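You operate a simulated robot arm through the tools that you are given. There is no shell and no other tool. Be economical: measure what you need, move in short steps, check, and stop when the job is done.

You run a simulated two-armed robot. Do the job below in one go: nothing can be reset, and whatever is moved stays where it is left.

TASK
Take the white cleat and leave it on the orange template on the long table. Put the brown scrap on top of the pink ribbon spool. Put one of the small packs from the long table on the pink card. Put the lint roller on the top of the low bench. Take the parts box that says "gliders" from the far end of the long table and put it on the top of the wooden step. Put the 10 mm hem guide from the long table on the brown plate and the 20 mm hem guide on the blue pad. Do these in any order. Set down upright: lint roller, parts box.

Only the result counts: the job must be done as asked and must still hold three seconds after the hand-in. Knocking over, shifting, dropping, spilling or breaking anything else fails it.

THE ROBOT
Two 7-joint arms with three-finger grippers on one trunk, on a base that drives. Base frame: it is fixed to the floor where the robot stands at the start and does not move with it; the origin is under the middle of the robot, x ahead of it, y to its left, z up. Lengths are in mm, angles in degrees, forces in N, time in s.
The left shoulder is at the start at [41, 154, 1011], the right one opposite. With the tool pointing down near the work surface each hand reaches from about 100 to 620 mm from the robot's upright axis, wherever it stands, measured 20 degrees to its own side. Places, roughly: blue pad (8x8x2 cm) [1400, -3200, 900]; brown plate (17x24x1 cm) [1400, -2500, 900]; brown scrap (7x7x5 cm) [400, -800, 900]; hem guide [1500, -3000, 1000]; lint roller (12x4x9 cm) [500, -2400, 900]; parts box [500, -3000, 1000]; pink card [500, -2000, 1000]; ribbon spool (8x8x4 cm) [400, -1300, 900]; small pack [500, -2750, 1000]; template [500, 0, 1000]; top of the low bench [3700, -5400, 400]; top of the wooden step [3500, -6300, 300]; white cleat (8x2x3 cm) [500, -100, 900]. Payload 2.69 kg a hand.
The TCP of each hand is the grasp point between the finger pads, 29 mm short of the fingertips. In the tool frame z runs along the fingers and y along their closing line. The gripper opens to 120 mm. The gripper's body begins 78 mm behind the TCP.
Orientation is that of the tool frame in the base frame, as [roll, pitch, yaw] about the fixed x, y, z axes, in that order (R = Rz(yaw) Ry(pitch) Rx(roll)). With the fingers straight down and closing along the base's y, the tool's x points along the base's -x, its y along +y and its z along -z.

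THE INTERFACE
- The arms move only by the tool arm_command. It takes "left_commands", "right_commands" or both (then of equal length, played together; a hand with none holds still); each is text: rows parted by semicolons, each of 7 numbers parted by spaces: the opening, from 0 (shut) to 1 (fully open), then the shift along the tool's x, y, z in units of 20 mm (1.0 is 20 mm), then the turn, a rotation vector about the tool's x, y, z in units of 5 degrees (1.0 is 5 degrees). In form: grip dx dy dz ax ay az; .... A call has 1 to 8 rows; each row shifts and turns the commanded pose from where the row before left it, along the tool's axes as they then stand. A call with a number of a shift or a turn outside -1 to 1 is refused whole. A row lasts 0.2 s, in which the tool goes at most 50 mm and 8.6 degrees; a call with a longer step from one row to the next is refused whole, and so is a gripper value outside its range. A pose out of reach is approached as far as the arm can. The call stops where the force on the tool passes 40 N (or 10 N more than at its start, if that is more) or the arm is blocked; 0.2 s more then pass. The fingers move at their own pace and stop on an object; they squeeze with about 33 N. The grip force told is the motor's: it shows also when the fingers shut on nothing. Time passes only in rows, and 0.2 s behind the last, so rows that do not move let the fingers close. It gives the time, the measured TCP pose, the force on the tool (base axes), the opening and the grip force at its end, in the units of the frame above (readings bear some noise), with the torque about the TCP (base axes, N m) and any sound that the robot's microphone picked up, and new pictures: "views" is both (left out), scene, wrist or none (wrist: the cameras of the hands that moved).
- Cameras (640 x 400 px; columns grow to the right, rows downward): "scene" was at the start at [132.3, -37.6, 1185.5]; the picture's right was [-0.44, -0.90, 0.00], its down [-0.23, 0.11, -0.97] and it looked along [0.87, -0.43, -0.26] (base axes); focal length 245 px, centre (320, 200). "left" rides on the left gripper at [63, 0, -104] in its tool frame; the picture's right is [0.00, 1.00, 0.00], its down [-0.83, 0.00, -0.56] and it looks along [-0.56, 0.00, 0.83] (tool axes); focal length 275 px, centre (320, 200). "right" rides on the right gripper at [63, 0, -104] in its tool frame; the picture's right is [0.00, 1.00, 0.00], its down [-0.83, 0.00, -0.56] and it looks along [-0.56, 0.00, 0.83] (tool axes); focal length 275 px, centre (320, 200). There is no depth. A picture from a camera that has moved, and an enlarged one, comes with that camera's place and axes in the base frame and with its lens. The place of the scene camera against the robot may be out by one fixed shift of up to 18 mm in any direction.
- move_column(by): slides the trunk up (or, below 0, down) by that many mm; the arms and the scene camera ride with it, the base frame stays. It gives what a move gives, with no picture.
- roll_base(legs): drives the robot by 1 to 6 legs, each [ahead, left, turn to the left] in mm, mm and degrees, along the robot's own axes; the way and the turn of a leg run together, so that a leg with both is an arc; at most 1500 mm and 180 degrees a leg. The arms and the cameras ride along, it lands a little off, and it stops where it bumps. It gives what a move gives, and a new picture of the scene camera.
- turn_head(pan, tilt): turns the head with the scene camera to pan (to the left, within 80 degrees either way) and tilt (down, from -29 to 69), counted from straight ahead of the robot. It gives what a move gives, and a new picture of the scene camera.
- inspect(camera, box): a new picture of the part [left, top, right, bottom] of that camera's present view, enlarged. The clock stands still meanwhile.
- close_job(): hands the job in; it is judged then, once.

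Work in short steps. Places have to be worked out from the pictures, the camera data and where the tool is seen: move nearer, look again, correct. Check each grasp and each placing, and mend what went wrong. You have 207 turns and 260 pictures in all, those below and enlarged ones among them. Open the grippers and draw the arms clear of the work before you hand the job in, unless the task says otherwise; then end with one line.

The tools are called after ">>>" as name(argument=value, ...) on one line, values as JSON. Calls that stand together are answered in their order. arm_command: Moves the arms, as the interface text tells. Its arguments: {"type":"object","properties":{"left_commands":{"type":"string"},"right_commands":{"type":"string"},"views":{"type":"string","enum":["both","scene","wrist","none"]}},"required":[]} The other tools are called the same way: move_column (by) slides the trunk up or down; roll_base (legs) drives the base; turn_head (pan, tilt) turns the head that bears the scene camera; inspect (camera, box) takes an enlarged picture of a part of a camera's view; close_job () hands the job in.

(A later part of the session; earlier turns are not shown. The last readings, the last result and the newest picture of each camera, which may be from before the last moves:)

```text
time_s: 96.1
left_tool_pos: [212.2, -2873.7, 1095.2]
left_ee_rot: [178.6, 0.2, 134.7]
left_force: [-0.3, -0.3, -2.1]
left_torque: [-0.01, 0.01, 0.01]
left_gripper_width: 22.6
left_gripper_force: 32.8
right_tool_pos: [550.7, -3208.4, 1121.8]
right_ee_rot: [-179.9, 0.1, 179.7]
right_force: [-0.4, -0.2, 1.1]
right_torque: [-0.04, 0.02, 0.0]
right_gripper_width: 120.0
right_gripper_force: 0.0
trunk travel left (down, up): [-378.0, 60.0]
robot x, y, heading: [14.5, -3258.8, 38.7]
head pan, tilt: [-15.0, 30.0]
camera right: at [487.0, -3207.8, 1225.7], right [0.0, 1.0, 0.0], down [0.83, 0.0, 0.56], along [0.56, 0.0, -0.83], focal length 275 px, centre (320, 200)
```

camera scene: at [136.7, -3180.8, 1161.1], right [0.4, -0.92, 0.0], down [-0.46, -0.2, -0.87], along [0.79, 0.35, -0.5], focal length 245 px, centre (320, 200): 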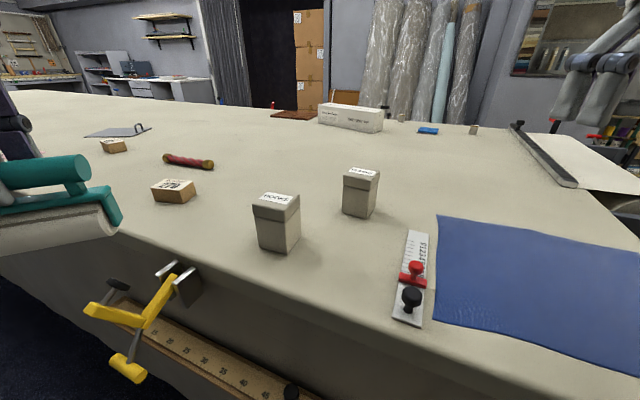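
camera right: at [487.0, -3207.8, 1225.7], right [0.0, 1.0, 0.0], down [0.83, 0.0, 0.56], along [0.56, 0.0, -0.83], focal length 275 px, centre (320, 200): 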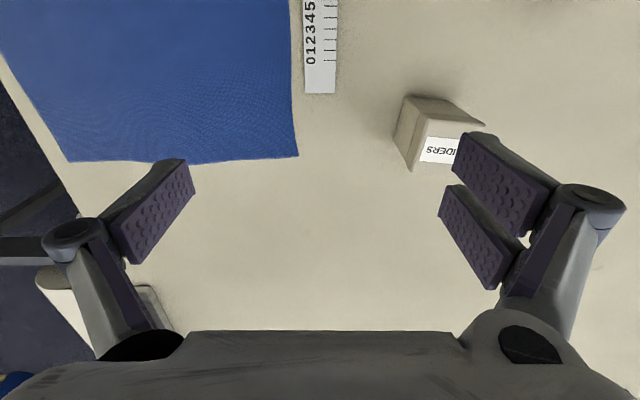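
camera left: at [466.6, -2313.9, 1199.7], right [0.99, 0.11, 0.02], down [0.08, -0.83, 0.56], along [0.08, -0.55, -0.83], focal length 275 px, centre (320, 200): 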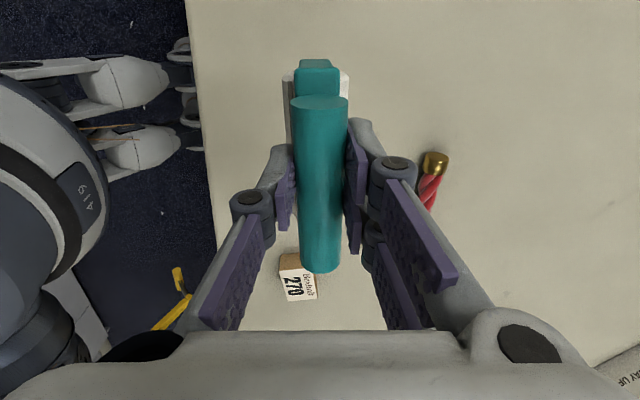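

Move over the box, staying above it, for a better look.

>>> arm_command(right_commands="1 -0.2 0.9 0 0 0 0; 1 -0.2 0.9 0 0 0 0; 1 -0.2 0.9 0 0 0 0; 1 -0.2 0.9 0 0 0 0; 1 -0.2 0.9 0 0 0 0; 1 -0.2 0.9 0 0 0 0; 1 0 0.9 0 0 0 0", views="wrist")

```text
time_s: 97.7
left_tool_pos: [210.9, -2874.6, 1095.9]
left_ee_rot: [178.6, 0.2, 134.8]
left_force: [0.3, -0.2, -0.9]
left_torque: [0.0, 0.0, -0.02]
left_gripper_width: 22.4
left_gripper_force: 32.4
right_tool_pos: [558.3, -3132.1, 1112.3]
right_ee_rot: [179.9, 0.2, 179.8]
right_force: [0.6, 0.2, -0.2]
right_torque: [0.02, 0.02, -0.02]
right_gripper_width: 120.1
right_gripper_force: 0.0
right hand out of reach, approached as far as the arm can: row 4, 5, 6, 7
trunk travel left (down, up): [-378.0, 60.0]
robot x, y, heading: [23.2, -3259.2, 38.5]
head pan, tilt: [-15.0, 30.0]
camera right: at [494.7, -3131.1, 1215.6], right [0.0, 1.0, 0.0], down [0.83, 0.0, 0.56], along [0.56, 0.0, -0.83], focal length 275 px, centre (320, 200)
```

right: 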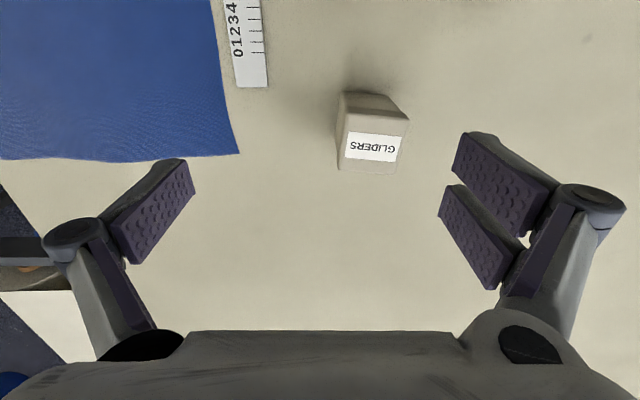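

The box top is at about (594,-3082), just out of reach. I'll roll ahead 52 mm.

>>> roll_base(legs=[[52, 2, 0]])

>>> arm_command(right_commands="1 0 0.4 0.5 0 0 0.37; 1 0 0.3 0.5 0 0 0.37; 1 0 0 0.5 0 0 0.37", views="wrist")

```text
time_s: 98.6
left_tool_pos: [253.0, -2840.3, 1095.2]
left_ee_rot: [178.7, 0.2, 134.7]
left_force: [0.9, -0.1, -1.4]
left_torque: [-0.01, 0.01, 0.01]
left_gripper_width: 22.4
left_gripper_force: 32.9
right_tool_pos: [598.5, -3096.3, 1110.4]
right_ee_rot: [179.9, 0.1, 179.9]
right_force: [0.1, 1.6, 0.2]
right_torque: [-0.04, 0.02, 0.0]
right_gripper_width: 120.0
right_gripper_force: 0.1
trunk travel left (down, up): [-378.0, 60.0]
robot x, y, heading: [56.3, -3224.6, 38.3]
head pan, tilt: [-15.0, 30.0]
camera scene: at [177.3, -3145.9, 1160.9], right [0.4, -0.92, 0.0], down [-0.46, -0.2, -0.87], along [0.79, 0.35, -0.5], focal length 245 px, centre (320, 200)
```

scene: 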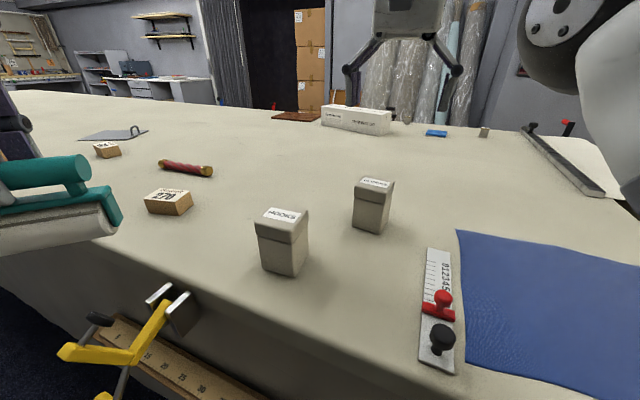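

```text
time_s: 99.4
left_tool_pos: [251.2, -2840.5, 1095.9]
left_ee_rot: [178.6, 0.2, 134.8]
left_force: [0.0, 0.4, -1.2]
left_torque: [0.0, 0.02, 0.0]
left_gripper_width: 22.7
left_gripper_force: 32.6
right_tool_pos: [599.3, -3082.8, 1081.5]
right_ee_rot: [180.0, 0.1, 174.3]
right_force: [-0.6, -1.0, -0.8]
right_torque: [-0.05, 0.01, 0.03]
right_gripper_width: 120.0
right_gripper_force: 0.1
trunk travel left (down, up): [-378.0, 60.0]
robot x, y, heading: [60.4, -3224.1, 38.6]
head pan, tilt: [-15.0, 30.0]
camera right: at [535.4, -3076.9, 1185.2], right [0.1, 1.0, 0.0], down [0.83, -0.08, 0.56], along [0.56, -0.05, -0.83], focal length 275 px, centre (320, 200)
```

right: 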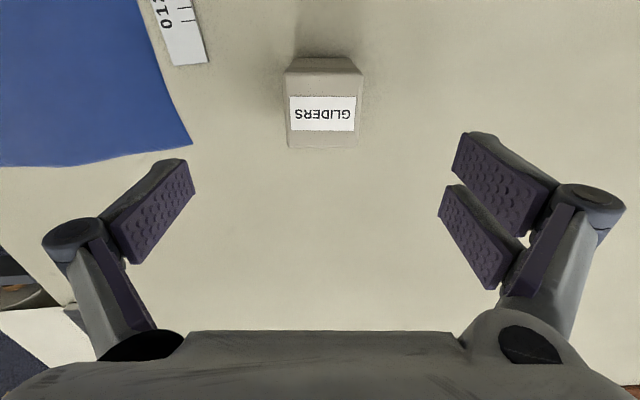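

Aligned with the GLIDERS box at about (603,-3079), top near z 958 and 60 mm wide. I'll descend along its sides and look.

>>> arm_command(right_commands="1 -0.2 0.2 0.95 0 0 0; 1 0 0 0.95 0 0 0; 1 0 0 0.95 0 0 0; 1 0 0 0.95 0 0 0; 1 0 0 0.95 0 0 0; 1 0 0 0.95 0 0 0; 1 0 0 0.95 0 0 0", views="wrist")

```text
time_s: 101.0
left_tool_pos: [251.0, -2839.5, 1095.2]
left_ee_rot: [178.6, 0.2, 134.9]
left_force: [-0.3, 0.8, -1.7]
left_torque: [0.05, 0.01, -0.04]
left_gripper_width: 22.7
left_gripper_force: 33.3
right_tool_pos: [604.0, -3080.1, 947.6]
right_ee_rot: [-179.9, 0.1, 174.3]
right_force: [-0.9, -0.2, -0.5]
right_torque: [-0.03, 0.0, -0.01]
right_gripper_width: 120.0
right_gripper_force: 0.1
trunk travel left (down, up): [-378.0, 60.0]
robot x, y, heading: [60.0, -3222.9, 38.4]
head pan, tilt: [-15.0, 30.0]
camera right: at [540.3, -3074.2, 1051.4], right [0.09, 1.0, 0.0], down [0.83, -0.08, 0.56], along [0.55, -0.05, -0.83], focal length 275 px, centre (320, 200)
```

right: 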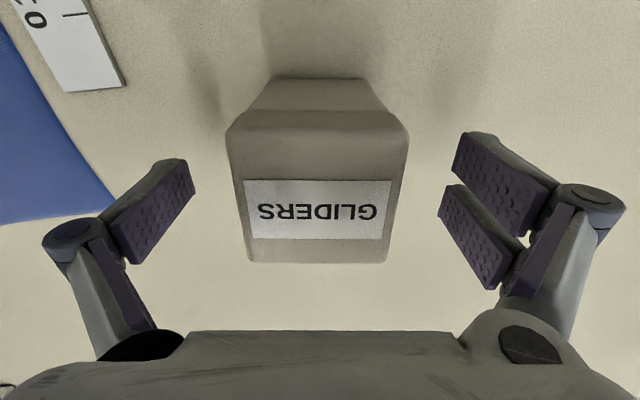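

Well centred. I'll go down to z about 912 and close.

>>> arm_command(right_commands="1 0 0 0.9 0 0 0; 1 0 0 0.85 0 0 0; 0.4 0 0 0 0 0 0; 0.3 0 0 0 0 0 0; 0.3 0 0 0 0 0 0; 0.3 0 0 0 0 0 0", views="none")

>>> arm_command(right_commands="0.3 0 0 -0.5 0 0 0; 0.3 0 0 -0.7 0 0 0", views="both")

```text
time_s: 102.4
left_tool_pos: [251.5, -2840.7, 1095.4]
left_ee_rot: [178.6, 0.2, 134.8]
left_force: [-0.2, -0.6, -1.3]
left_torque: [-0.01, 0.0, -0.01]
left_gripper_width: 22.5
left_gripper_force: 33.0
right_tool_pos: [602.5, -3079.5, 912.7]
right_ee_rot: [-180.0, 0.2, 174.4]
right_force: [1.9, -1.6, 0.9]
right_torque: [-0.17, -0.06, 0.08]
right_gripper_width: 59.0
right_gripper_force: 33.4
trunk travel left (down, up): [-378.0, 60.0]
robot x, y, heading: [59.6, -3224.1, 38.7]
head pan, tilt: [-15.0, 30.0]
```

```text
time_s: 103.0
left_tool_pos: [252.5, -2839.2, 1095.4]
left_ee_rot: [178.6, 0.1, 134.8]
left_force: [0.6, -0.4, -1.6]
left_torque: [0.03, 0.0, 0.02]
left_gripper_width: 22.7
left_gripper_force: 33.1
right_tool_pos: [602.9, -3079.1, 937.1]
right_ee_rot: [180.0, 0.1, 174.3]
right_force: [0.1, -0.1, -1.8]
right_torque: [-0.02, -0.01, 0.03]
right_gripper_width: 59.2
right_gripper_force: 32.8
trunk travel left (down, up): [-378.0, 60.0]
robot x, y, heading: [57.2, -3224.7, 38.5]
head pan, tilt: [-15.0, 30.0]
camera scene: at [176.6, -3146.5, 1161.0], right [0.4, -0.92, 0.0], down [-0.46, -0.2, -0.87], along [0.79, 0.35, -0.5], focal length 245 px, centre (320, 200)
camera right: at [539.1, -3073.0, 1041.2], right [0.09, 1.0, 0.0], down [0.83, -0.08, 0.56], along [0.55, -0.05, -0.83], focal length 275 px, centre (320, 200)
```

scene: 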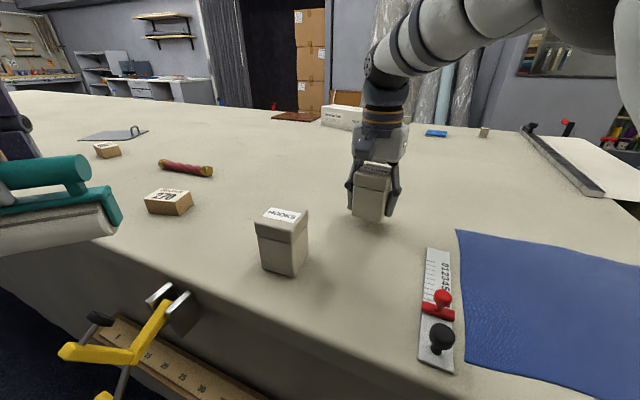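
right: 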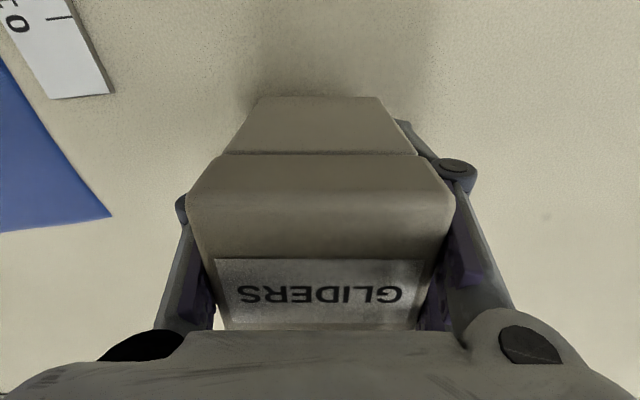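

The whole box is up, lid and body, with its bottom about 35 mm below the TCP. I'll raise it and draw it back.

>>> arm_command(right_commands="0.3 0 0 -0.8 0 0 0; 0.3 0 0 -0.9 0 0 0; 0.3 0 0 -0.9 0 0 0; 0.3 0 0 -0.9 0 0 0; 0.3 0.6 -0.3 -0.9 0 0 0; 0.3 0.6 -0.3 -0.9 0 0 0; 0.3 0.6 -0.3 -0.9 0 0 0; 0.3 0.6 -0.3 -0.9 0 0 0", views="none")

>>> roll_base(legs=[[-190, 90, 0], [0, 0, -85]])

>>> turn_head(pan=10, tilt=15)

```text
time_s: 104.8
left_tool_pos: [251.4, -2840.9, 1095.4]
left_ee_rot: [178.5, 0.1, 134.8]
left_force: [0.0, 0.2, -1.7]
left_torque: [0.03, 0.02, -0.01]
left_gripper_width: 22.7
left_gripper_force: 32.8
right_tool_pos: [552.4, -3097.6, 1080.4]
right_ee_rot: [179.9, 0.2, 174.4]
right_force: [0.3, -0.2, -2.1]
right_torque: [0.03, 0.01, 0.01]
right_gripper_width: 58.8
right_gripper_force: 33.5
trunk travel left (down, up): [-378.0, 60.0]
robot x, y, heading: [58.4, -3226.6, 38.3]
head pan, tilt: [-15.0, 30.0]
```

```text
time_s: 110.1
left_tool_pos: [251.3, -3433.3, 1094.5]
left_ee_rot: [178.6, 0.3, 50.0]
left_force: [0.0, -0.1, -2.0]
left_torque: [-0.02, -0.02, 0.03]
left_gripper_width: 22.5
left_gripper_force: 32.7
right_tool_pos: [21.8, -3756.2, 1078.9]
right_ee_rot: [-179.9, 0.1, 89.5]
right_force: [0.3, -0.5, -3.4]
right_torque: [-0.01, -0.01, 0.03]
right_gripper_width: 58.4
right_gripper_force: 33.3
trunk travel left (down, up): [-378.0, 60.0]
robot x, y, heading: [-148.6, -3274.0, -46.5]
head pan, tilt: [-15.0, 30.0]
camera scene: at [-75.9, -3395.9, 1161.0], right [-0.88, -0.48, 0.0], down [-0.24, 0.44, -0.87], along [0.42, -0.76, -0.5], focal length 245 px, centre (320, 200)
```

scene: 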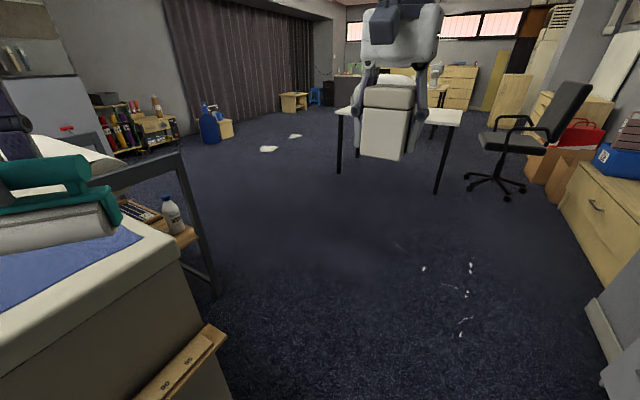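

```text
time_s: 111.0
left_tool_pos: [252.5, -3434.0, 1095.6]
left_ee_rot: [178.6, 0.2, 50.0]
left_force: [0.0, -0.7, -0.4]
left_torque: [0.01, 0.01, 0.04]
left_gripper_width: 22.3
left_gripper_force: 32.7
right_tool_pos: [22.8, -3756.8, 1079.6]
right_ee_rot: [-180.0, 0.2, 89.6]
right_force: [-0.8, 0.5, -2.2]
right_torque: [-0.02, -0.02, -0.02]
right_gripper_width: 58.4
right_gripper_force: 33.1
trunk travel left (down, up): [-378.0, 60.0]
robot x, y, heading: [-147.4, -3273.2, -46.2]
head pan, tilt: [10.0, 15.0]
camera scene: at [-44.1, -3371.9, 1185.2], right [-0.59, -0.81, 0.0], down [-0.21, 0.15, -0.97], along [0.78, -0.57, -0.26], focal length 245 px, centre (320, 200)
```

scene: 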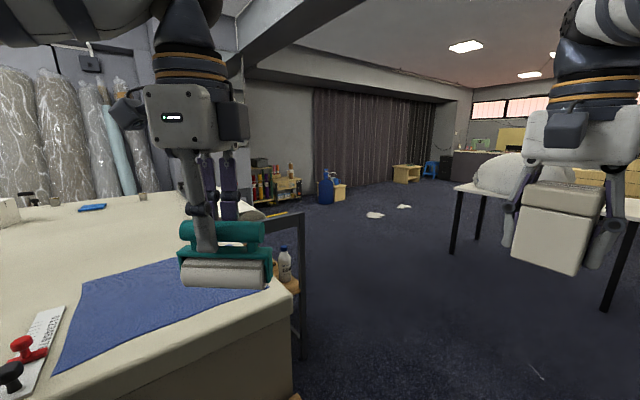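

Both objects are held. The bench and step lie far off at about (3700,-5400) and (3500,-6300). I'll drive diagonally past the table corner into the open corridor and look again.

>>> roll_base(legs=[[1182, -355, 0], [1270, 566, 0], [0, 0, 16]])

>>> turn_head(pan=0, tilt=20)

```text
time_s: 124.7
left_tool_pos: [2133.4, -4939.6, 1095.0]
left_ee_rot: [178.6, 0.2, 66.0]
left_force: [-0.4, 1.1, -2.0]
left_torque: [0.03, -0.03, 0.0]
left_gripper_width: 22.3
left_gripper_force: 32.8
right_tool_pos: [2000.2, -5314.0, 1079.8]
right_ee_rot: [-180.0, 0.1, 105.6]
right_force: [-0.2, -0.7, -2.7]
right_torque: [-0.01, 0.01, 0.04]
right_gripper_width: 57.9
right_gripper_force: 32.9
trunk travel left (down, up): [-378.0, 60.0]
robot x, y, heading: [1702.0, -4902.5, -30.2]
head pan, tilt: [10.0, 15.0]
camera scene: at [1831.7, -4959.5, 1185.2], right [-0.35, -0.94, 0.0], down [-0.24, 0.09, -0.97], along [0.91, -0.33, -0.26], focal length 245 px, centre (320, 200)
```

scene: 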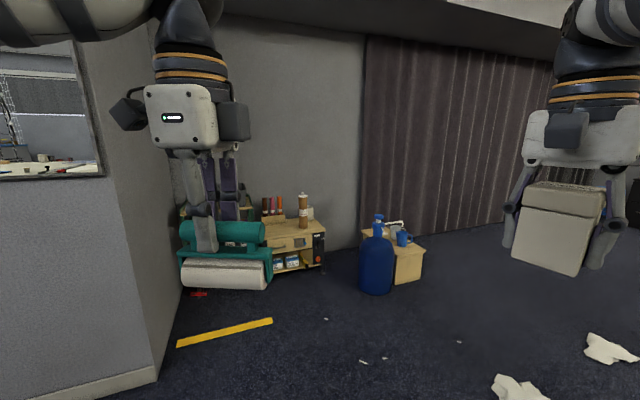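

```text
time_s: 125.4
left_tool_pos: [2132.1, -4940.8, 1095.5]
left_ee_rot: [178.5, 0.2, 66.0]
left_force: [-0.3, -0.1, -0.8]
left_torque: [0.02, 0.0, 0.01]
left_gripper_width: 22.6
left_gripper_force: 32.1
right_tool_pos: [2001.1, -5313.9, 1080.4]
right_ee_rot: [-180.0, 0.1, 105.6]
right_force: [0.2, 0.2, -2.6]
right_torque: [-0.01, -0.02, 0.0]
right_gripper_width: 57.8
right_gripper_force: 32.3
trunk travel left (down, up): [-378.0, 60.0]
robot x, y, heading: [1702.8, -4899.0, -30.1]
head pan, tilt: [0.0, 20.0]
camera scene: at [1824.4, -4974.1, 1177.1], right [-0.5, -0.86, 0.0], down [-0.3, 0.17, -0.94], along [0.81, -0.47, -0.34], focal length 245 px, centre (320, 200)
```

scene: 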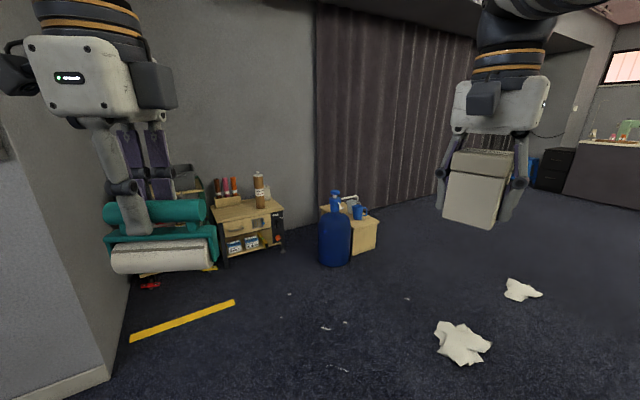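

The low bench (shelf unit) is at about (3660,-5395) and the step at about (3510,-6330) behind the blue jug. I'll zoom in on both and check the box grip.

>>> inspect(camera="scene", box=[190, 160, 400, 290])

>>> inspect(camera="scene", box=[120, 260, 520, 400])

>>> inspect(camera="right", box=[0, 0, 640, 400])

```text
3.05 times, centred on (295, 225) of scene
camera zoom: at [1824.4, -4974.1, 1177.1], right [-0.5, -0.86, 0.0], down [-0.3, 0.17, -0.94], along [0.81, -0.47, -0.34], focal length 746 px, centre (396, 124)
```

zoom: 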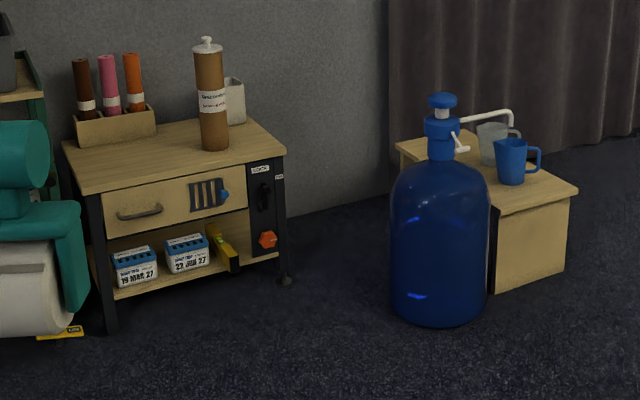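

```text
1.60 times, centred on (320, 330) of scene
camera zoom: at [1824.4, -4974.1, 1177.1], right [-0.5, -0.86, 0.0], down [-0.3, 0.17, -0.94], along [0.81, -0.47, -0.34], focal length 392 px, centre (320, -8)
```

zoom: 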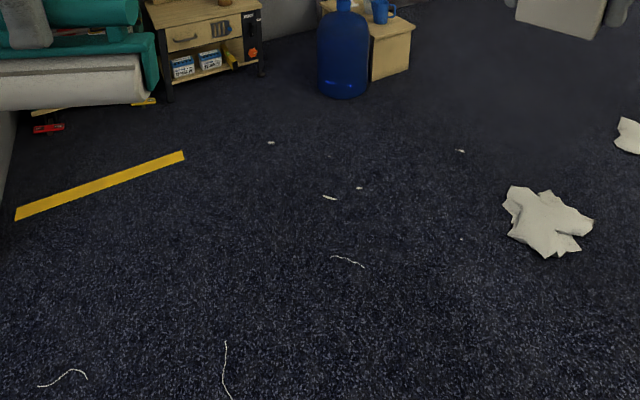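

```text
1.00 times, centred on (320, 200) of right (not enlarged: the box is as wide or as high as the picture)
camera zoom: at [1983.1, -5253.0, 1183.1], right [0.96, 0.27, 0.0], down [0.23, -0.8, 0.56], along [0.15, -0.54, -0.83], focal length 275 px, centre (320, 200)
```

zoom: 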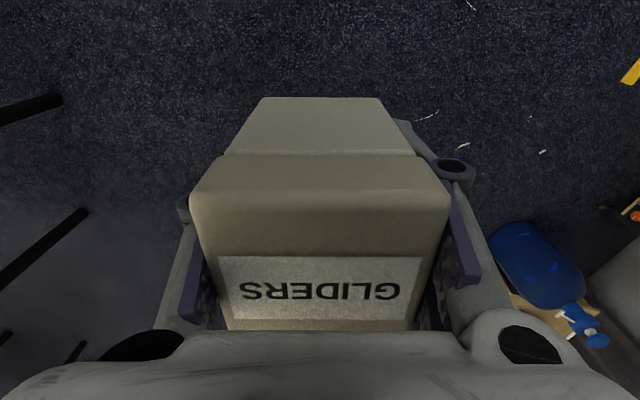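

The yellow strip is floor tape and the threads are decoration. The free area on the bench is the front left, around (3760,-5280). I'll drive to (2850,-5400) at heading 0 and re-measure.

>>> roll_base(legs=[[0, 0, 30.1], [1140, -500, 0]])

>>> inspect(camera="scene", box=[160, 120, 560, 400])

```text
time_s: 133.2
left_tool_pos: [3221.7, -5212.4, 1095.5]
left_ee_rot: [178.6, 0.2, 97.2]
left_force: [-0.1, -0.4, -0.9]
left_torque: [0.05, 0.03, 0.0]
left_gripper_width: 22.8
left_gripper_force: 32.7
right_tool_pos: [3302.0, -5600.6, 1079.2]
right_ee_rot: [-179.9, 0.1, 136.6]
right_force: [0.3, 0.2, -3.7]
right_torque: [0.0, -0.01, -0.04]
right_gripper_width: 58.2
right_gripper_force: 32.6
trunk travel left (down, up): [-378.0, 60.0]
robot x, y, heading: [2837.2, -5398.1, 0.9]
head pan, tilt: [0.0, 20.0]
camera scene: at [2975.4, -5393.5, 1177.1], right [0.02, -1.0, 0.0], down [-0.34, -0.01, -0.94], along [0.94, 0.01, -0.34], focal length 245 px, centre (320, 200)
```

scene: 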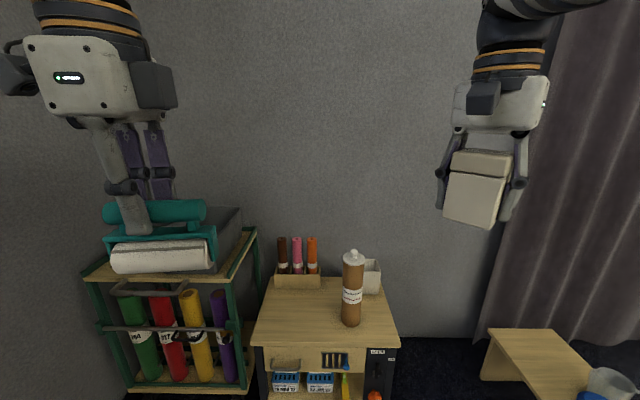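

```text
1.43 times, centred on (360, 260) of scene
camera zoom: at [2975.4, -5393.5, 1177.1], right [0.02, -1.0, 0.0], down [-0.34, -0.01, -0.94], along [0.94, 0.01, -0.34], focal length 350 px, centre (263, 114)
```

zoom: 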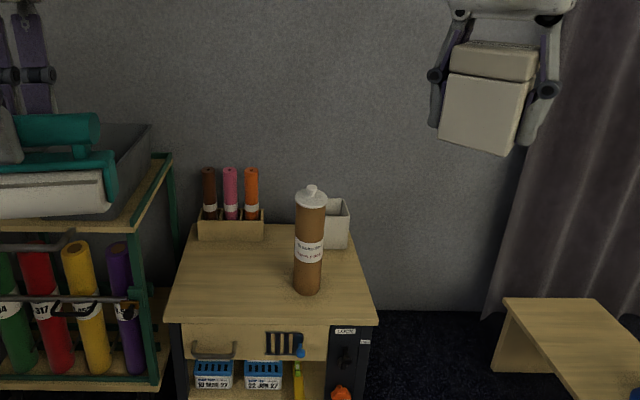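

The bench top front edge is at x≈3617, y -5146..-5675, z≈400. I'll tuck the right hand back and up, then drive up to the bench.

>>> arm_command(right_commands="0.3 0.29 -0.79 -0.5 0 0 0; 0.3 0.29 -0.79 -0.5 0 0 0; 0.3 0.29 -0.79 -0.5 0 0 0; 0.3 0.29 -0.79 -0.5 0 0 0; 0.3 0.29 -0.79 -0.5 0 0 0; 0.3 0.29 -0.79 -0.5 0 0 0; 0.3 0.29 -0.79 -0.5 0 0 0; 0.3 0.29 -0.79 -0.5 0 0 0", views="none")

>>> roll_base(legs=[[450, -40, -0.9]])

>>> turn_head(pan=10, tilt=50)

```text
time_s: 134.9
left_tool_pos: [3222.2, -5212.1, 1094.8]
left_ee_rot: [178.5, 0.2, 97.2]
left_force: [-0.9, -0.4, -2.2]
left_torque: [0.04, 0.02, 0.03]
left_gripper_width: 22.5
left_gripper_force: 32.9
right_tool_pos: [3211.2, -5681.2, 1155.6]
right_ee_rot: [179.9, 0.2, 136.8]
right_force: [-1.1, -0.1, -2.9]
right_torque: [-0.02, -0.01, 0.0]
right_gripper_width: 57.7
right_gripper_force: 32.9
right hand out of reach, approached as far as the arm can: row 2, 3, 4, 5, 7, 8
trunk travel left (down, up): [-378.0, 60.0]
robot x, y, heading: [2832.3, -5396.3, 0.8]
head pan, tilt: [0.0, 20.0]
```

```text
time_s: 137.6
left_tool_pos: [3664.0, -5259.7, 1096.0]
left_ee_rot: [178.6, 0.2, 96.1]
left_force: [0.2, 0.0, -1.6]
left_torque: [0.02, 0.04, -0.02]
left_gripper_width: 22.5
left_gripper_force: 33.1
right_tool_pos: [3643.3, -5727.8, 1154.9]
right_ee_rot: [179.9, 0.2, 135.5]
right_force: [0.7, 0.4, -3.6]
right_torque: [-0.03, 0.01, -0.01]
right_gripper_width: 57.7
right_gripper_force: 32.7
trunk travel left (down, up): [-378.0, 60.0]
robot x, y, heading: [3275.5, -5436.7, -0.3]
head pan, tilt: [0.0, 20.0]
camera scene: at [3414.7, -5435.0, 1177.0], right [-0.01, -1.0, 0.0], down [-0.34, 0.0, -0.94], along [0.94, 0.0, -0.34], focal length 245 px, centre (320, 200)
```

scene: 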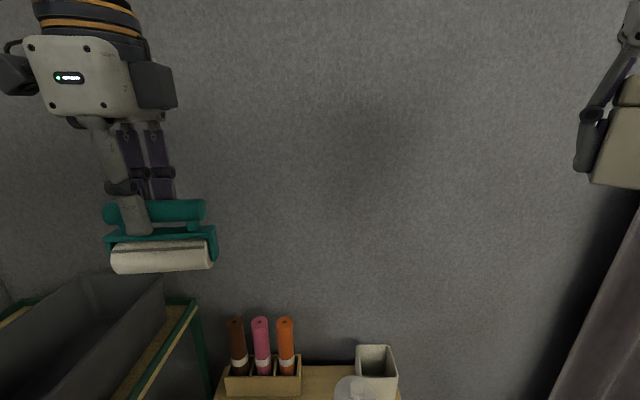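

```text
time_s: 138.6
left_tool_pos: [3664.9, -5258.3, 1095.2]
left_ee_rot: [178.6, 0.3, 96.0]
left_force: [-0.2, 0.0, -1.3]
left_torque: [0.02, 0.0, -0.01]
left_gripper_width: 22.7
left_gripper_force: 33.0
right_tool_pos: [3643.9, -5726.6, 1154.7]
right_ee_rot: [179.9, 0.2, 135.5]
right_force: [0.0, -0.3, -3.3]
right_torque: [-0.01, 0.01, 0.0]
right_gripper_width: 57.7
right_gripper_force: 33.5
trunk travel left (down, up): [-378.0, 60.0]
robot x, y, heading: [3273.6, -5439.6, -0.3]
head pan, tilt: [10.0, 50.0]
camera scene: at [3397.1, -5421.6, 1131.6], right [0.17, -0.99, 0.0], down [-0.75, -0.13, -0.64], along [0.63, 0.11, -0.77], focal length 245 px, centre (320, 200)
```

scene: 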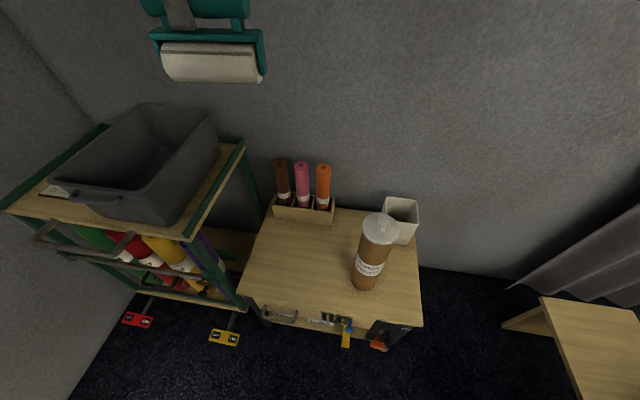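

The bench top is clear from y -5160 to -5440 and the bottle is at about (3690,-5498). I'll shift the roller to about (3715,-5320) and lower the trunk.

>>> arm_command(left_commands="0 -0.83 0.55 0 0 0 0; 0 -0.83 0.55 0 0 0 0; 0 -0.83 0.55 0 0 0 0; 0 -0.83 0.55 0 0 0 0", views="none")

>>> move_column(by=-250)

>>> turn_head(pan=15, tilt=40)

```text
time_s: 139.6
left_tool_pos: [3716.9, -5321.3, 1098.1]
left_ee_rot: [178.6, 0.2, 96.1]
left_force: [-0.8, 0.9, -1.1]
left_torque: [0.01, 0.03, 0.01]
left_gripper_width: 22.4
left_gripper_force: 32.2
right_tool_pos: [3644.0, -5727.5, 1155.1]
right_ee_rot: [179.9, 0.2, 135.5]
right_force: [-0.1, 0.6, -2.1]
right_torque: [0.0, -0.01, -0.01]
right_gripper_width: 58.0
right_gripper_force: 32.6
trunk travel left (down, up): [-378.0, 60.0]
robot x, y, heading: [3273.2, -5441.0, -0.2]
head pan, tilt: [10.0, 50.0]
```

```text
time_s: 142.2
left_tool_pos: [3724.3, -5320.5, 833.0]
left_ee_rot: [-179.8, 0.0, 96.0]
left_force: [-0.7, -0.6, -1.5]
left_torque: [-0.02, -0.03, 0.02]
left_gripper_width: 22.7
left_gripper_force: 33.0
right_tool_pos: [3727.9, -5727.6, 777.4]
right_ee_rot: [-165.8, -13.9, 133.7]
right_force: [-0.1, 0.6, -3.0]
right_torque: [0.01, 0.0, 0.01]
right_gripper_width: 57.9
right_gripper_force: 32.4
trunk travel left (down, up): [-128.0, 310.0]
robot x, y, heading: [3272.5, -5439.2, -0.1]
head pan, tilt: [10.0, 50.0]
```

```text
time_s: 142.9
left_tool_pos: [3725.8, -5321.3, 833.8]
left_ee_rot: [-179.7, 0.2, 96.0]
left_force: [-0.1, -0.6, -1.6]
left_torque: [0.01, 0.04, 0.0]
left_gripper_width: 22.4
left_gripper_force: 33.2
right_tool_pos: [3728.7, -5728.0, 777.1]
right_ee_rot: [-165.8, -13.9, 133.8]
right_force: [-0.4, 0.3, -3.0]
right_torque: [0.0, 0.01, -0.01]
right_gripper_width: 57.9
right_gripper_force: 33.3
trunk travel left (down, up): [-128.0, 310.0]
robot x, y, heading: [3272.0, -5435.5, -0.2]
head pan, tilt: [15.0, 40.0]
camera scene: at [3485.4, -5413.4, 878.0], right [0.25, -0.97, 0.0], down [-0.62, -0.16, -0.77], along [0.74, 0.19, -0.64], focal length 245 px, centre (320, 200)
```

scene: 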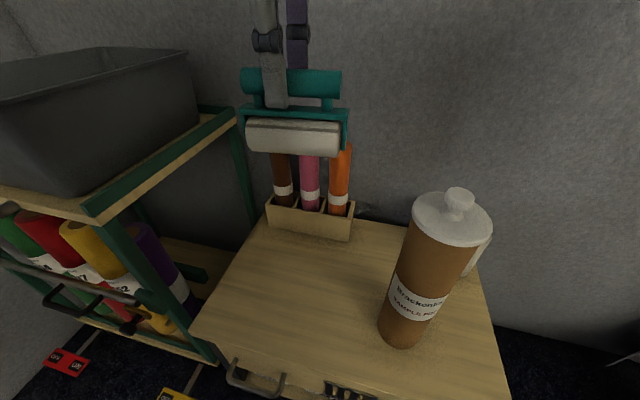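

The trunk leaned a bit but the roller is level at z 834 over the bench. I'll lower the remaining trunk travel.

>>> move_column(by=-120)

>>> arm_command(left_commands="0 0 0 0.8 0 0 0; 0 0 0 0.8 0 0 0; 0 0 0 0.8 0 0 0; 0 0 0 0.8 0 0 0; 0 0 0 0.8 0 0 0; 0 0 0 0.8 0 0 0", views="both")

```text
time_s: 144.4
left_tool_pos: [3762.6, -5321.5, 679.9]
left_ee_rot: [-174.4, -0.4, 96.1]
left_force: [-0.3, -1.0, -0.3]
left_torque: [-0.02, 0.03, 0.0]
left_gripper_width: 22.3
left_gripper_force: 33.0
right_tool_pos: [3761.0, -5727.8, 623.5]
right_ee_rot: [-161.7, -17.8, 132.7]
right_force: [-0.4, -0.2, -2.7]
right_torque: [0.02, 0.0, 0.01]
right_gripper_width: 57.9
right_gripper_force: 32.9
trunk travel left (down, up): [-8.0, 430.0]
robot x, y, heading: [3275.7, -5439.2, -0.4]
head pan, tilt: [15.0, 40.0]
```

```text
time_s: 145.8
left_tool_pos: [3752.9, -5320.8, 581.8]
left_ee_rot: [-174.3, -0.4, 96.0]
left_force: [0.1, 1.1, -1.5]
left_torque: [0.0, 0.0, 0.03]
left_gripper_width: 22.6
left_gripper_force: 32.9
right_tool_pos: [3760.1, -5726.8, 622.8]
right_ee_rot: [-161.6, -17.7, 132.7]
right_force: [-0.4, 0.3, -2.6]
right_torque: [0.0, 0.0, -0.01]
right_gripper_width: 57.7
right_gripper_force: 32.7
trunk travel left (down, up): [-8.0, 430.0]
robot x, y, heading: [3269.8, -5438.5, -0.2]
head pan, tilt: [15.0, 40.0]
camera scene: at [3524.5, -5413.6, 754.4], right [0.25, -0.97, 0.0], down [-0.62, -0.16, -0.77], along [0.74, 0.19, -0.64], focal length 245 px, centre (320, 200)
camera left: at [3756.1, -5257.7, 686.5], right [0.99, 0.1, -0.1], down [0.14, -0.82, 0.55], along [-0.03, -0.56, -0.83], focal length 275 px, centre (320, 200)
```

scene: 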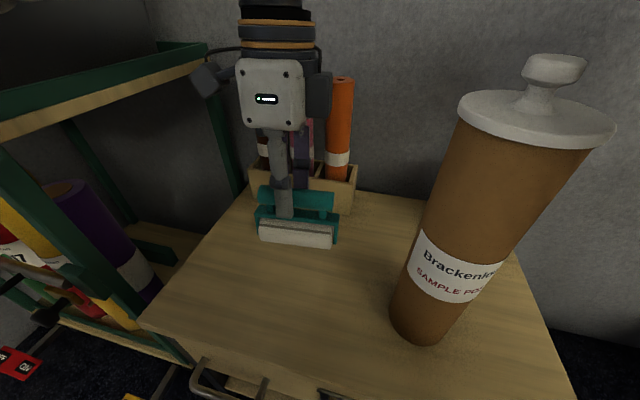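
left: 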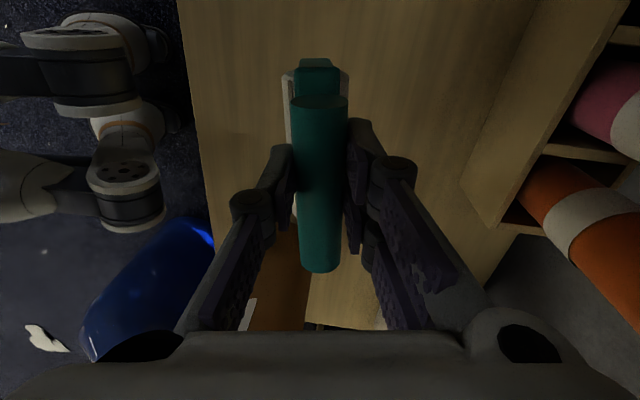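

The trunk lean tilted the roller about 6°. I'll level it, bring it back 35 mm from the rack and lower further.

>>> arm_command(left_commands="0 0 -0.44 0.1 -0.29 0 0; 0 0 -0.44 0.1 -0.29 0 0; 0 0 -0.44 0.1 -0.29 0 0; 0 0 -0.44 0.1 -0.29 0 0; 0 0 0 0.6 0 0 0; 0 0 0 0.6 0 0 0; 0 0 0 0.6 0 0 0; 0 0 0 0.5 0 0 0", views="both")

```text
time_s: 147.6
left_tool_pos: [3719.0, -5326.1, 532.3]
left_ee_rot: [179.9, -0.3, 95.9]
left_force: [0.5, -0.5, -0.5]
left_torque: [0.0, -0.01, -0.03]
left_gripper_width: 22.3
left_gripper_force: 33.6
right_tool_pos: [3760.0, -5728.8, 622.1]
right_ee_rot: [-161.6, -17.7, 132.7]
right_force: [0.0, 0.0, -2.4]
right_torque: [0.01, 0.01, 0.02]
right_gripper_width: 57.7
right_gripper_force: 32.9
trunk travel left (down, up): [-8.0, 430.0]
robot x, y, heading: [3273.0, -5438.0, -0.4]
head pan, tilt: [15.0, 40.0]
camera scene: at [3524.4, -5413.6, 754.4], right [0.25, -0.97, 0.0], down [-0.62, -0.16, -0.77], along [0.74, 0.19, -0.64], focal length 245 px, centre (320, 200)
camera left: at [3711.6, -5263.3, 636.4], right [0.99, 0.1, 0.0], down [0.08, -0.83, 0.55], along [0.06, -0.55, -0.84], focal length 275 px, centre (320, 200)
```

scene: 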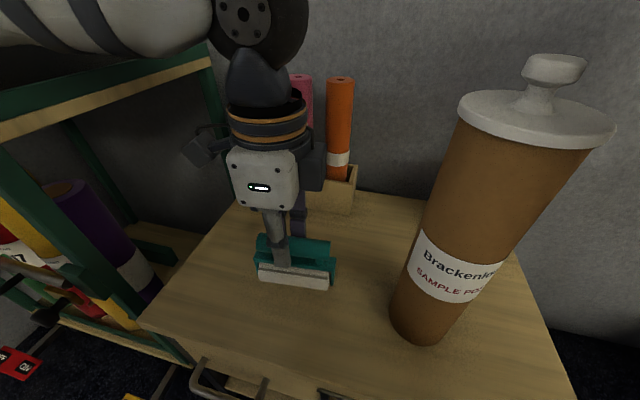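
left: 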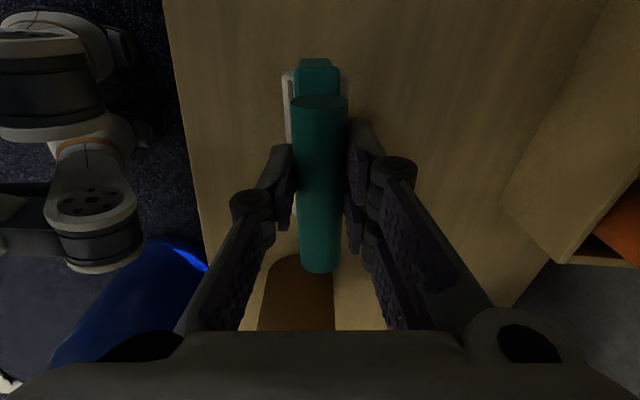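

Level at z 532. I'll lower 24 mm, then take smaller steps.

>>> arm_command(left_commands="0 0 0 0.6 0 0 0; 0 0 0 0.6 0 0 0", views="none")

>>> arm_command(left_commands="0 0 0 0.2 0 0 0; 0 0 0 0.2 0 0 0", views="none")

>>> arm_command(left_commands="0 0 0 0.2 0 0 0", views="wrist")

```text
time_s: 148.2
left_tool_pos: [3716.0, -5326.5, 510.6]
left_ee_rot: [179.7, -0.3, 96.0]
left_force: [-8.2, 2.7, 26.6]
left_torque: [-0.06, 0.11, -0.08]
left_gripper_width: 22.7
left_gripper_force: 33.6
right_tool_pos: [3758.6, -5728.7, 624.1]
right_ee_rot: [-161.7, -17.6, 132.7]
right_force: [-0.1, -0.3, -1.6]
right_torque: [-0.01, -0.01, 0.03]
right_gripper_width: 57.9
right_gripper_force: 33.3
trunk travel left (down, up): [-8.0, 430.0]
robot x, y, heading: [3272.5, -5437.7, -0.4]
head pan, tilt: [15.0, 40.0]
```

```text
time_s: 148.8
left_tool_pos: [3717.8, -5325.6, 501.8]
left_ee_rot: [179.8, -0.5, 96.1]
left_force: [-1.9, 0.0, 25.4]
left_torque: [-0.09, 0.3, 0.14]
left_gripper_width: 22.5
left_gripper_force: 33.2
right_tool_pos: [3759.7, -5729.4, 623.6]
right_ee_rot: [-161.7, -17.8, 132.8]
right_force: [-0.4, -0.1, -2.5]
right_torque: [-0.03, 0.0, 0.01]
right_gripper_width: 57.7
right_gripper_force: 32.9
trunk travel left (down, up): [-8.0, 430.0]
robot x, y, heading: [3270.6, -5437.5, -0.4]
head pan, tilt: [15.0, 40.0]
```

```text
time_s: 149.2
left_tool_pos: [3717.2, -5325.5, 496.4]
left_ee_rot: [179.7, -0.3, 96.0]
left_force: [1.7, -0.1, 26.1]
left_torque: [-0.08, 0.39, 0.04]
left_gripper_width: 22.1
left_gripper_force: 33.0
right_tool_pos: [3759.4, -5728.8, 622.4]
right_ee_rot: [-161.7, -17.6, 132.7]
right_force: [0.4, -0.6, -1.8]
right_torque: [0.04, -0.01, -0.01]
right_gripper_width: 57.7
right_gripper_force: 33.1
trunk travel left (down, up): [-8.0, 430.0]
robot x, y, heading: [3271.8, -5437.7, -0.6]
head pan, tilt: [15.0, 40.0]
camera left: at [3709.8, -5263.2, 601.6], right [0.99, 0.1, 0.0], down [0.08, -0.83, 0.55], along [0.06, -0.55, -0.83], focal length 275 px, centre (320, 200)
```

left: 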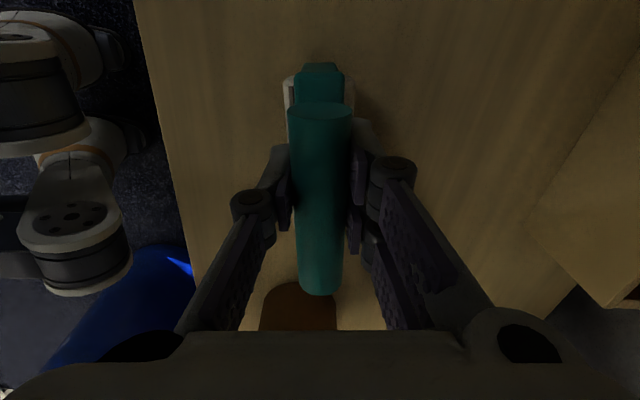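

Contact came at about TCP 511 and the hand has slid slightly down the handle. Checking from the scene camera before release.

>>> inspect(camera="scene", box=[180, 160, 420, 320])

```text
2.50 times, centred on (300, 240) of scene
camera zoom: at [3523.6, -5413.8, 754.8], right [0.25, -0.97, 0.0], down [-0.62, -0.16, -0.77], along [0.74, 0.19, -0.64], focal length 612 px, centre (370, 100)
```

zoom: 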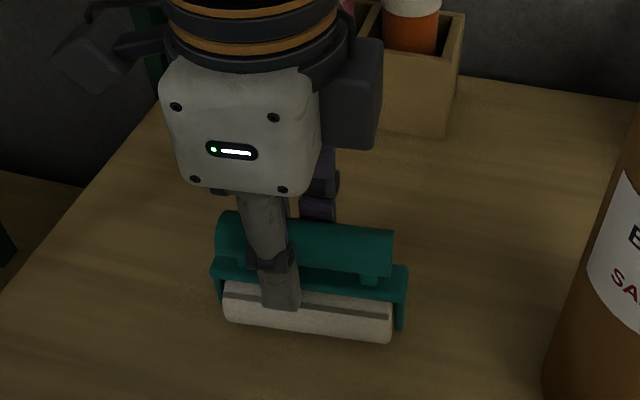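

It looks seated. I'll ease up 2 mm, open gently and watch before withdrawing.

>>> arm_command(left_commands="0 0 0 -0.1 0 0 0; 0.25 0 0 0 0 0 0; 0.4 0 0 0 0 0 0; 0.6 0 0 0 0 0 0; 0.6 0 0 0 0 0 0", views="both")

```text
time_s: 150.4
left_tool_pos: [3717.1, -5323.5, 497.0]
left_ee_rot: [179.9, -0.4, 95.9]
left_force: [0.1, -0.8, 0.4]
left_torque: [0.0, 0.0, -0.02]
left_gripper_width: 71.9
left_gripper_force: 0.0
right_tool_pos: [3761.1, -5728.0, 623.5]
right_ee_rot: [-161.7, -17.8, 132.8]
right_force: [-0.7, -1.1, -2.5]
right_torque: [0.0, 0.01, -0.01]
right_gripper_width: 57.7
right_gripper_force: 32.9
trunk travel left (down, up): [-8.0, 430.0]
robot x, y, heading: [3274.9, -5436.6, -0.3]
head pan, tilt: [15.0, 40.0]
camera scene: at [3524.4, -5413.5, 754.4], right [0.25, -0.97, 0.0], down [-0.62, -0.16, -0.77], along [0.74, 0.19, -0.64], focal length 245 px, centre (320, 200)
camera left: at [3710.1, -5262.9, 602.9], right [0.99, 0.1, 0.0], down [0.08, -0.83, 0.55], along [0.06, -0.55, -0.84], focal length 275 px, centre (320, 200)
```

scene: 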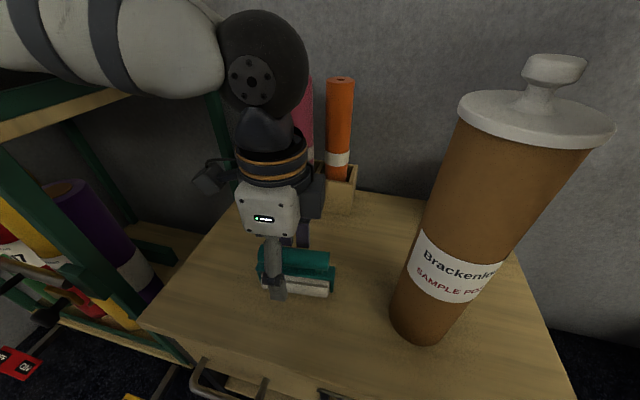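
left: 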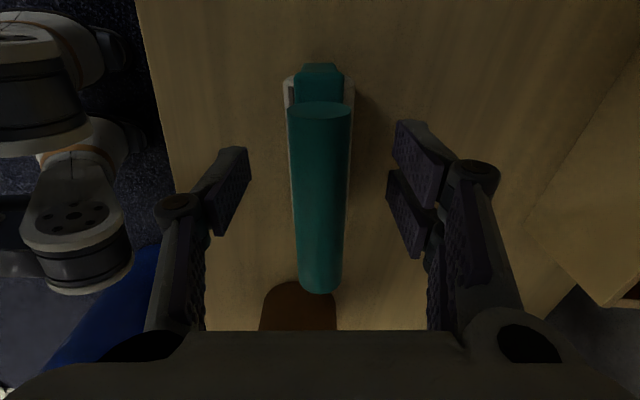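

The roller stands upright. Withdraw straight up.

>>> arm_command(left_commands="0.6 0 0 -1 0 0 0; 0.6 0 0 -1 0 0 0; 0.6 0 0 -1 0 0 0; 0.6 0 0 -1 0 0 0; 0.6 0 0 -1 0 0 0; 0.6 0 0 -1 0 0 0; 0.6 0 0 -1 0 0 0; 0.6 0 0 -1 0 0 0", views="scene")

```text
time_s: 152.2
left_tool_pos: [3716.8, -5324.3, 659.0]
left_ee_rot: [179.9, -0.3, 96.1]
left_force: [0.1, -0.2, -0.3]
left_torque: [-0.02, 0.02, 0.01]
left_gripper_width: 71.8
left_gripper_force: 0.0
right_tool_pos: [3760.0, -5728.7, 624.5]
right_ee_rot: [-161.6, -17.7, 132.7]
right_force: [-0.3, 0.0, -3.0]
right_torque: [0.0, 0.05, 0.0]
right_gripper_width: 57.8
right_gripper_force: 32.8
trunk travel left (down, up): [-8.0, 430.0]
robot x, y, heading: [3274.7, -5440.4, -0.6]
head pan, tilt: [15.0, 40.0]
camera scene: at [3524.4, -5413.5, 754.4], right [0.25, -0.97, 0.0], down [-0.62, -0.16, -0.77], along [0.74, 0.19, -0.64], focal length 245 px, centre (320, 200)
```

scene: 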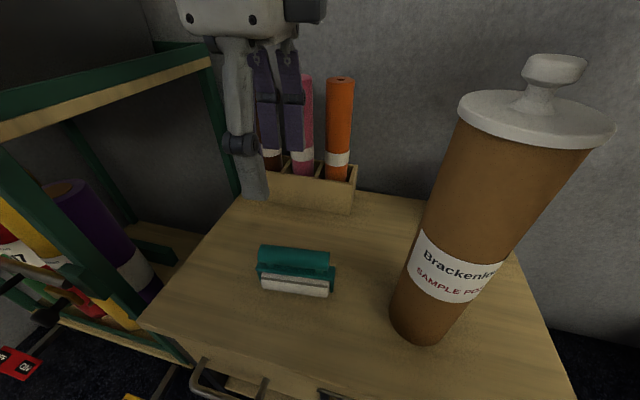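

The roller is done. I'll raise the trunk, back away, then look at the step.

>>> move_column(by=300)

>>> roll_base(legs=[[-450, 0, 0.5], [0, -500, 0]])

>>> turn_head(pan=-10, tilt=35)

```text
time_s: 155.2
left_tool_pos: [3717.6, -5325.5, 959.3]
left_ee_rot: [179.9, -0.4, 96.1]
left_force: [-0.7, 0.0, 0.1]
left_torque: [0.01, -0.03, 0.0]
left_gripper_width: 71.8
left_gripper_force: 0.1
right_tool_pos: [3747.8, -5727.9, 958.6]
right_ee_rot: [-165.9, -14.0, 133.8]
right_force: [0.1, -0.3, -3.1]
right_torque: [0.0, 0.02, -0.02]
right_gripper_width: 57.6
right_gripper_force: 33.1
trunk travel left (down, up): [-308.0, 130.0]
robot x, y, heading: [3273.9, -5440.0, -0.1]
head pan, tilt: [15.0, 40.0]
```

```text
time_s: 161.8
left_tool_pos: [3272.0, -5822.0, 958.6]
left_ee_rot: [179.9, -0.3, 95.6]
left_force: [-0.5, 0.6, -0.2]
left_torque: [0.04, 0.04, 0.0]
left_gripper_width: 72.0
left_gripper_force: 0.1
right_tool_pos: [3299.6, -6225.2, 959.0]
right_ee_rot: [-165.8, -13.8, 133.4]
right_force: [-0.3, 0.2, -2.6]
right_torque: [-0.01, 0.01, 0.02]
right_gripper_width: 57.8
right_gripper_force: 33.0
trunk travel left (down, up): [-308.0, 130.0]
robot x, y, heading: [2826.3, -5933.1, -0.8]
head pan, tilt: [15.0, 40.0]
camera scene: at [2987.4, -5907.4, 1066.7], right [0.25, -0.97, 0.0], down [-0.62, -0.16, -0.77], along [0.74, 0.19, -0.64], focal length 245 px, centre (320, 200)
```

scene: 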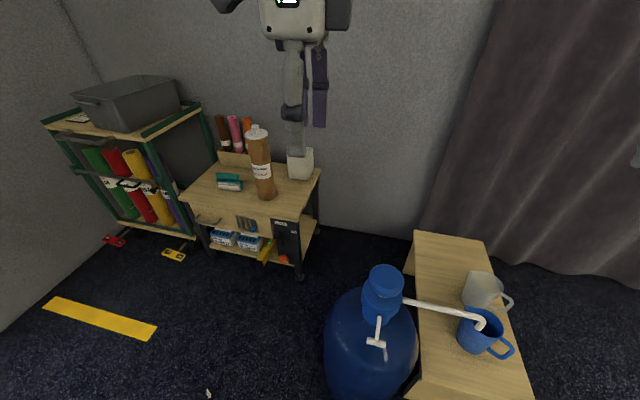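

```text
time_s: 162.7
left_tool_pos: [3272.4, -5821.0, 957.6]
left_ee_rot: [179.9, -0.4, 95.5]
left_force: [0.3, 0.5, -0.5]
left_torque: [-0.02, -0.01, 0.0]
left_gripper_width: 72.1
left_gripper_force: 0.0
right_tool_pos: [3299.9, -6224.3, 958.8]
right_ee_rot: [-165.8, -14.0, 133.4]
right_force: [-0.4, -0.3, -2.3]
right_torque: [-0.01, 0.01, -0.01]
right_gripper_width: 57.5
right_gripper_force: 32.9
trunk travel left (down, up): [-308.0, 130.0]
robot x, y, heading: [2827.1, -5932.7, -0.6]
head pan, tilt: [-10.0, 35.0]
camera scene: at [2991.5, -5944.6, 1074.2], right [-0.19, -0.98, 0.0], down [-0.56, 0.11, -0.82], along [0.8, -0.15, -0.57], focal length 245 px, centre (320, 200)
```

scene: 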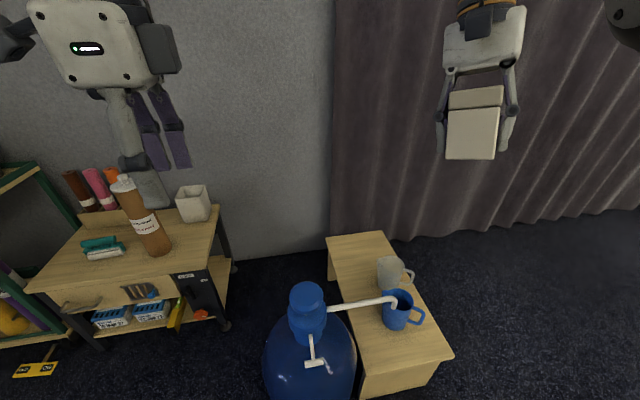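

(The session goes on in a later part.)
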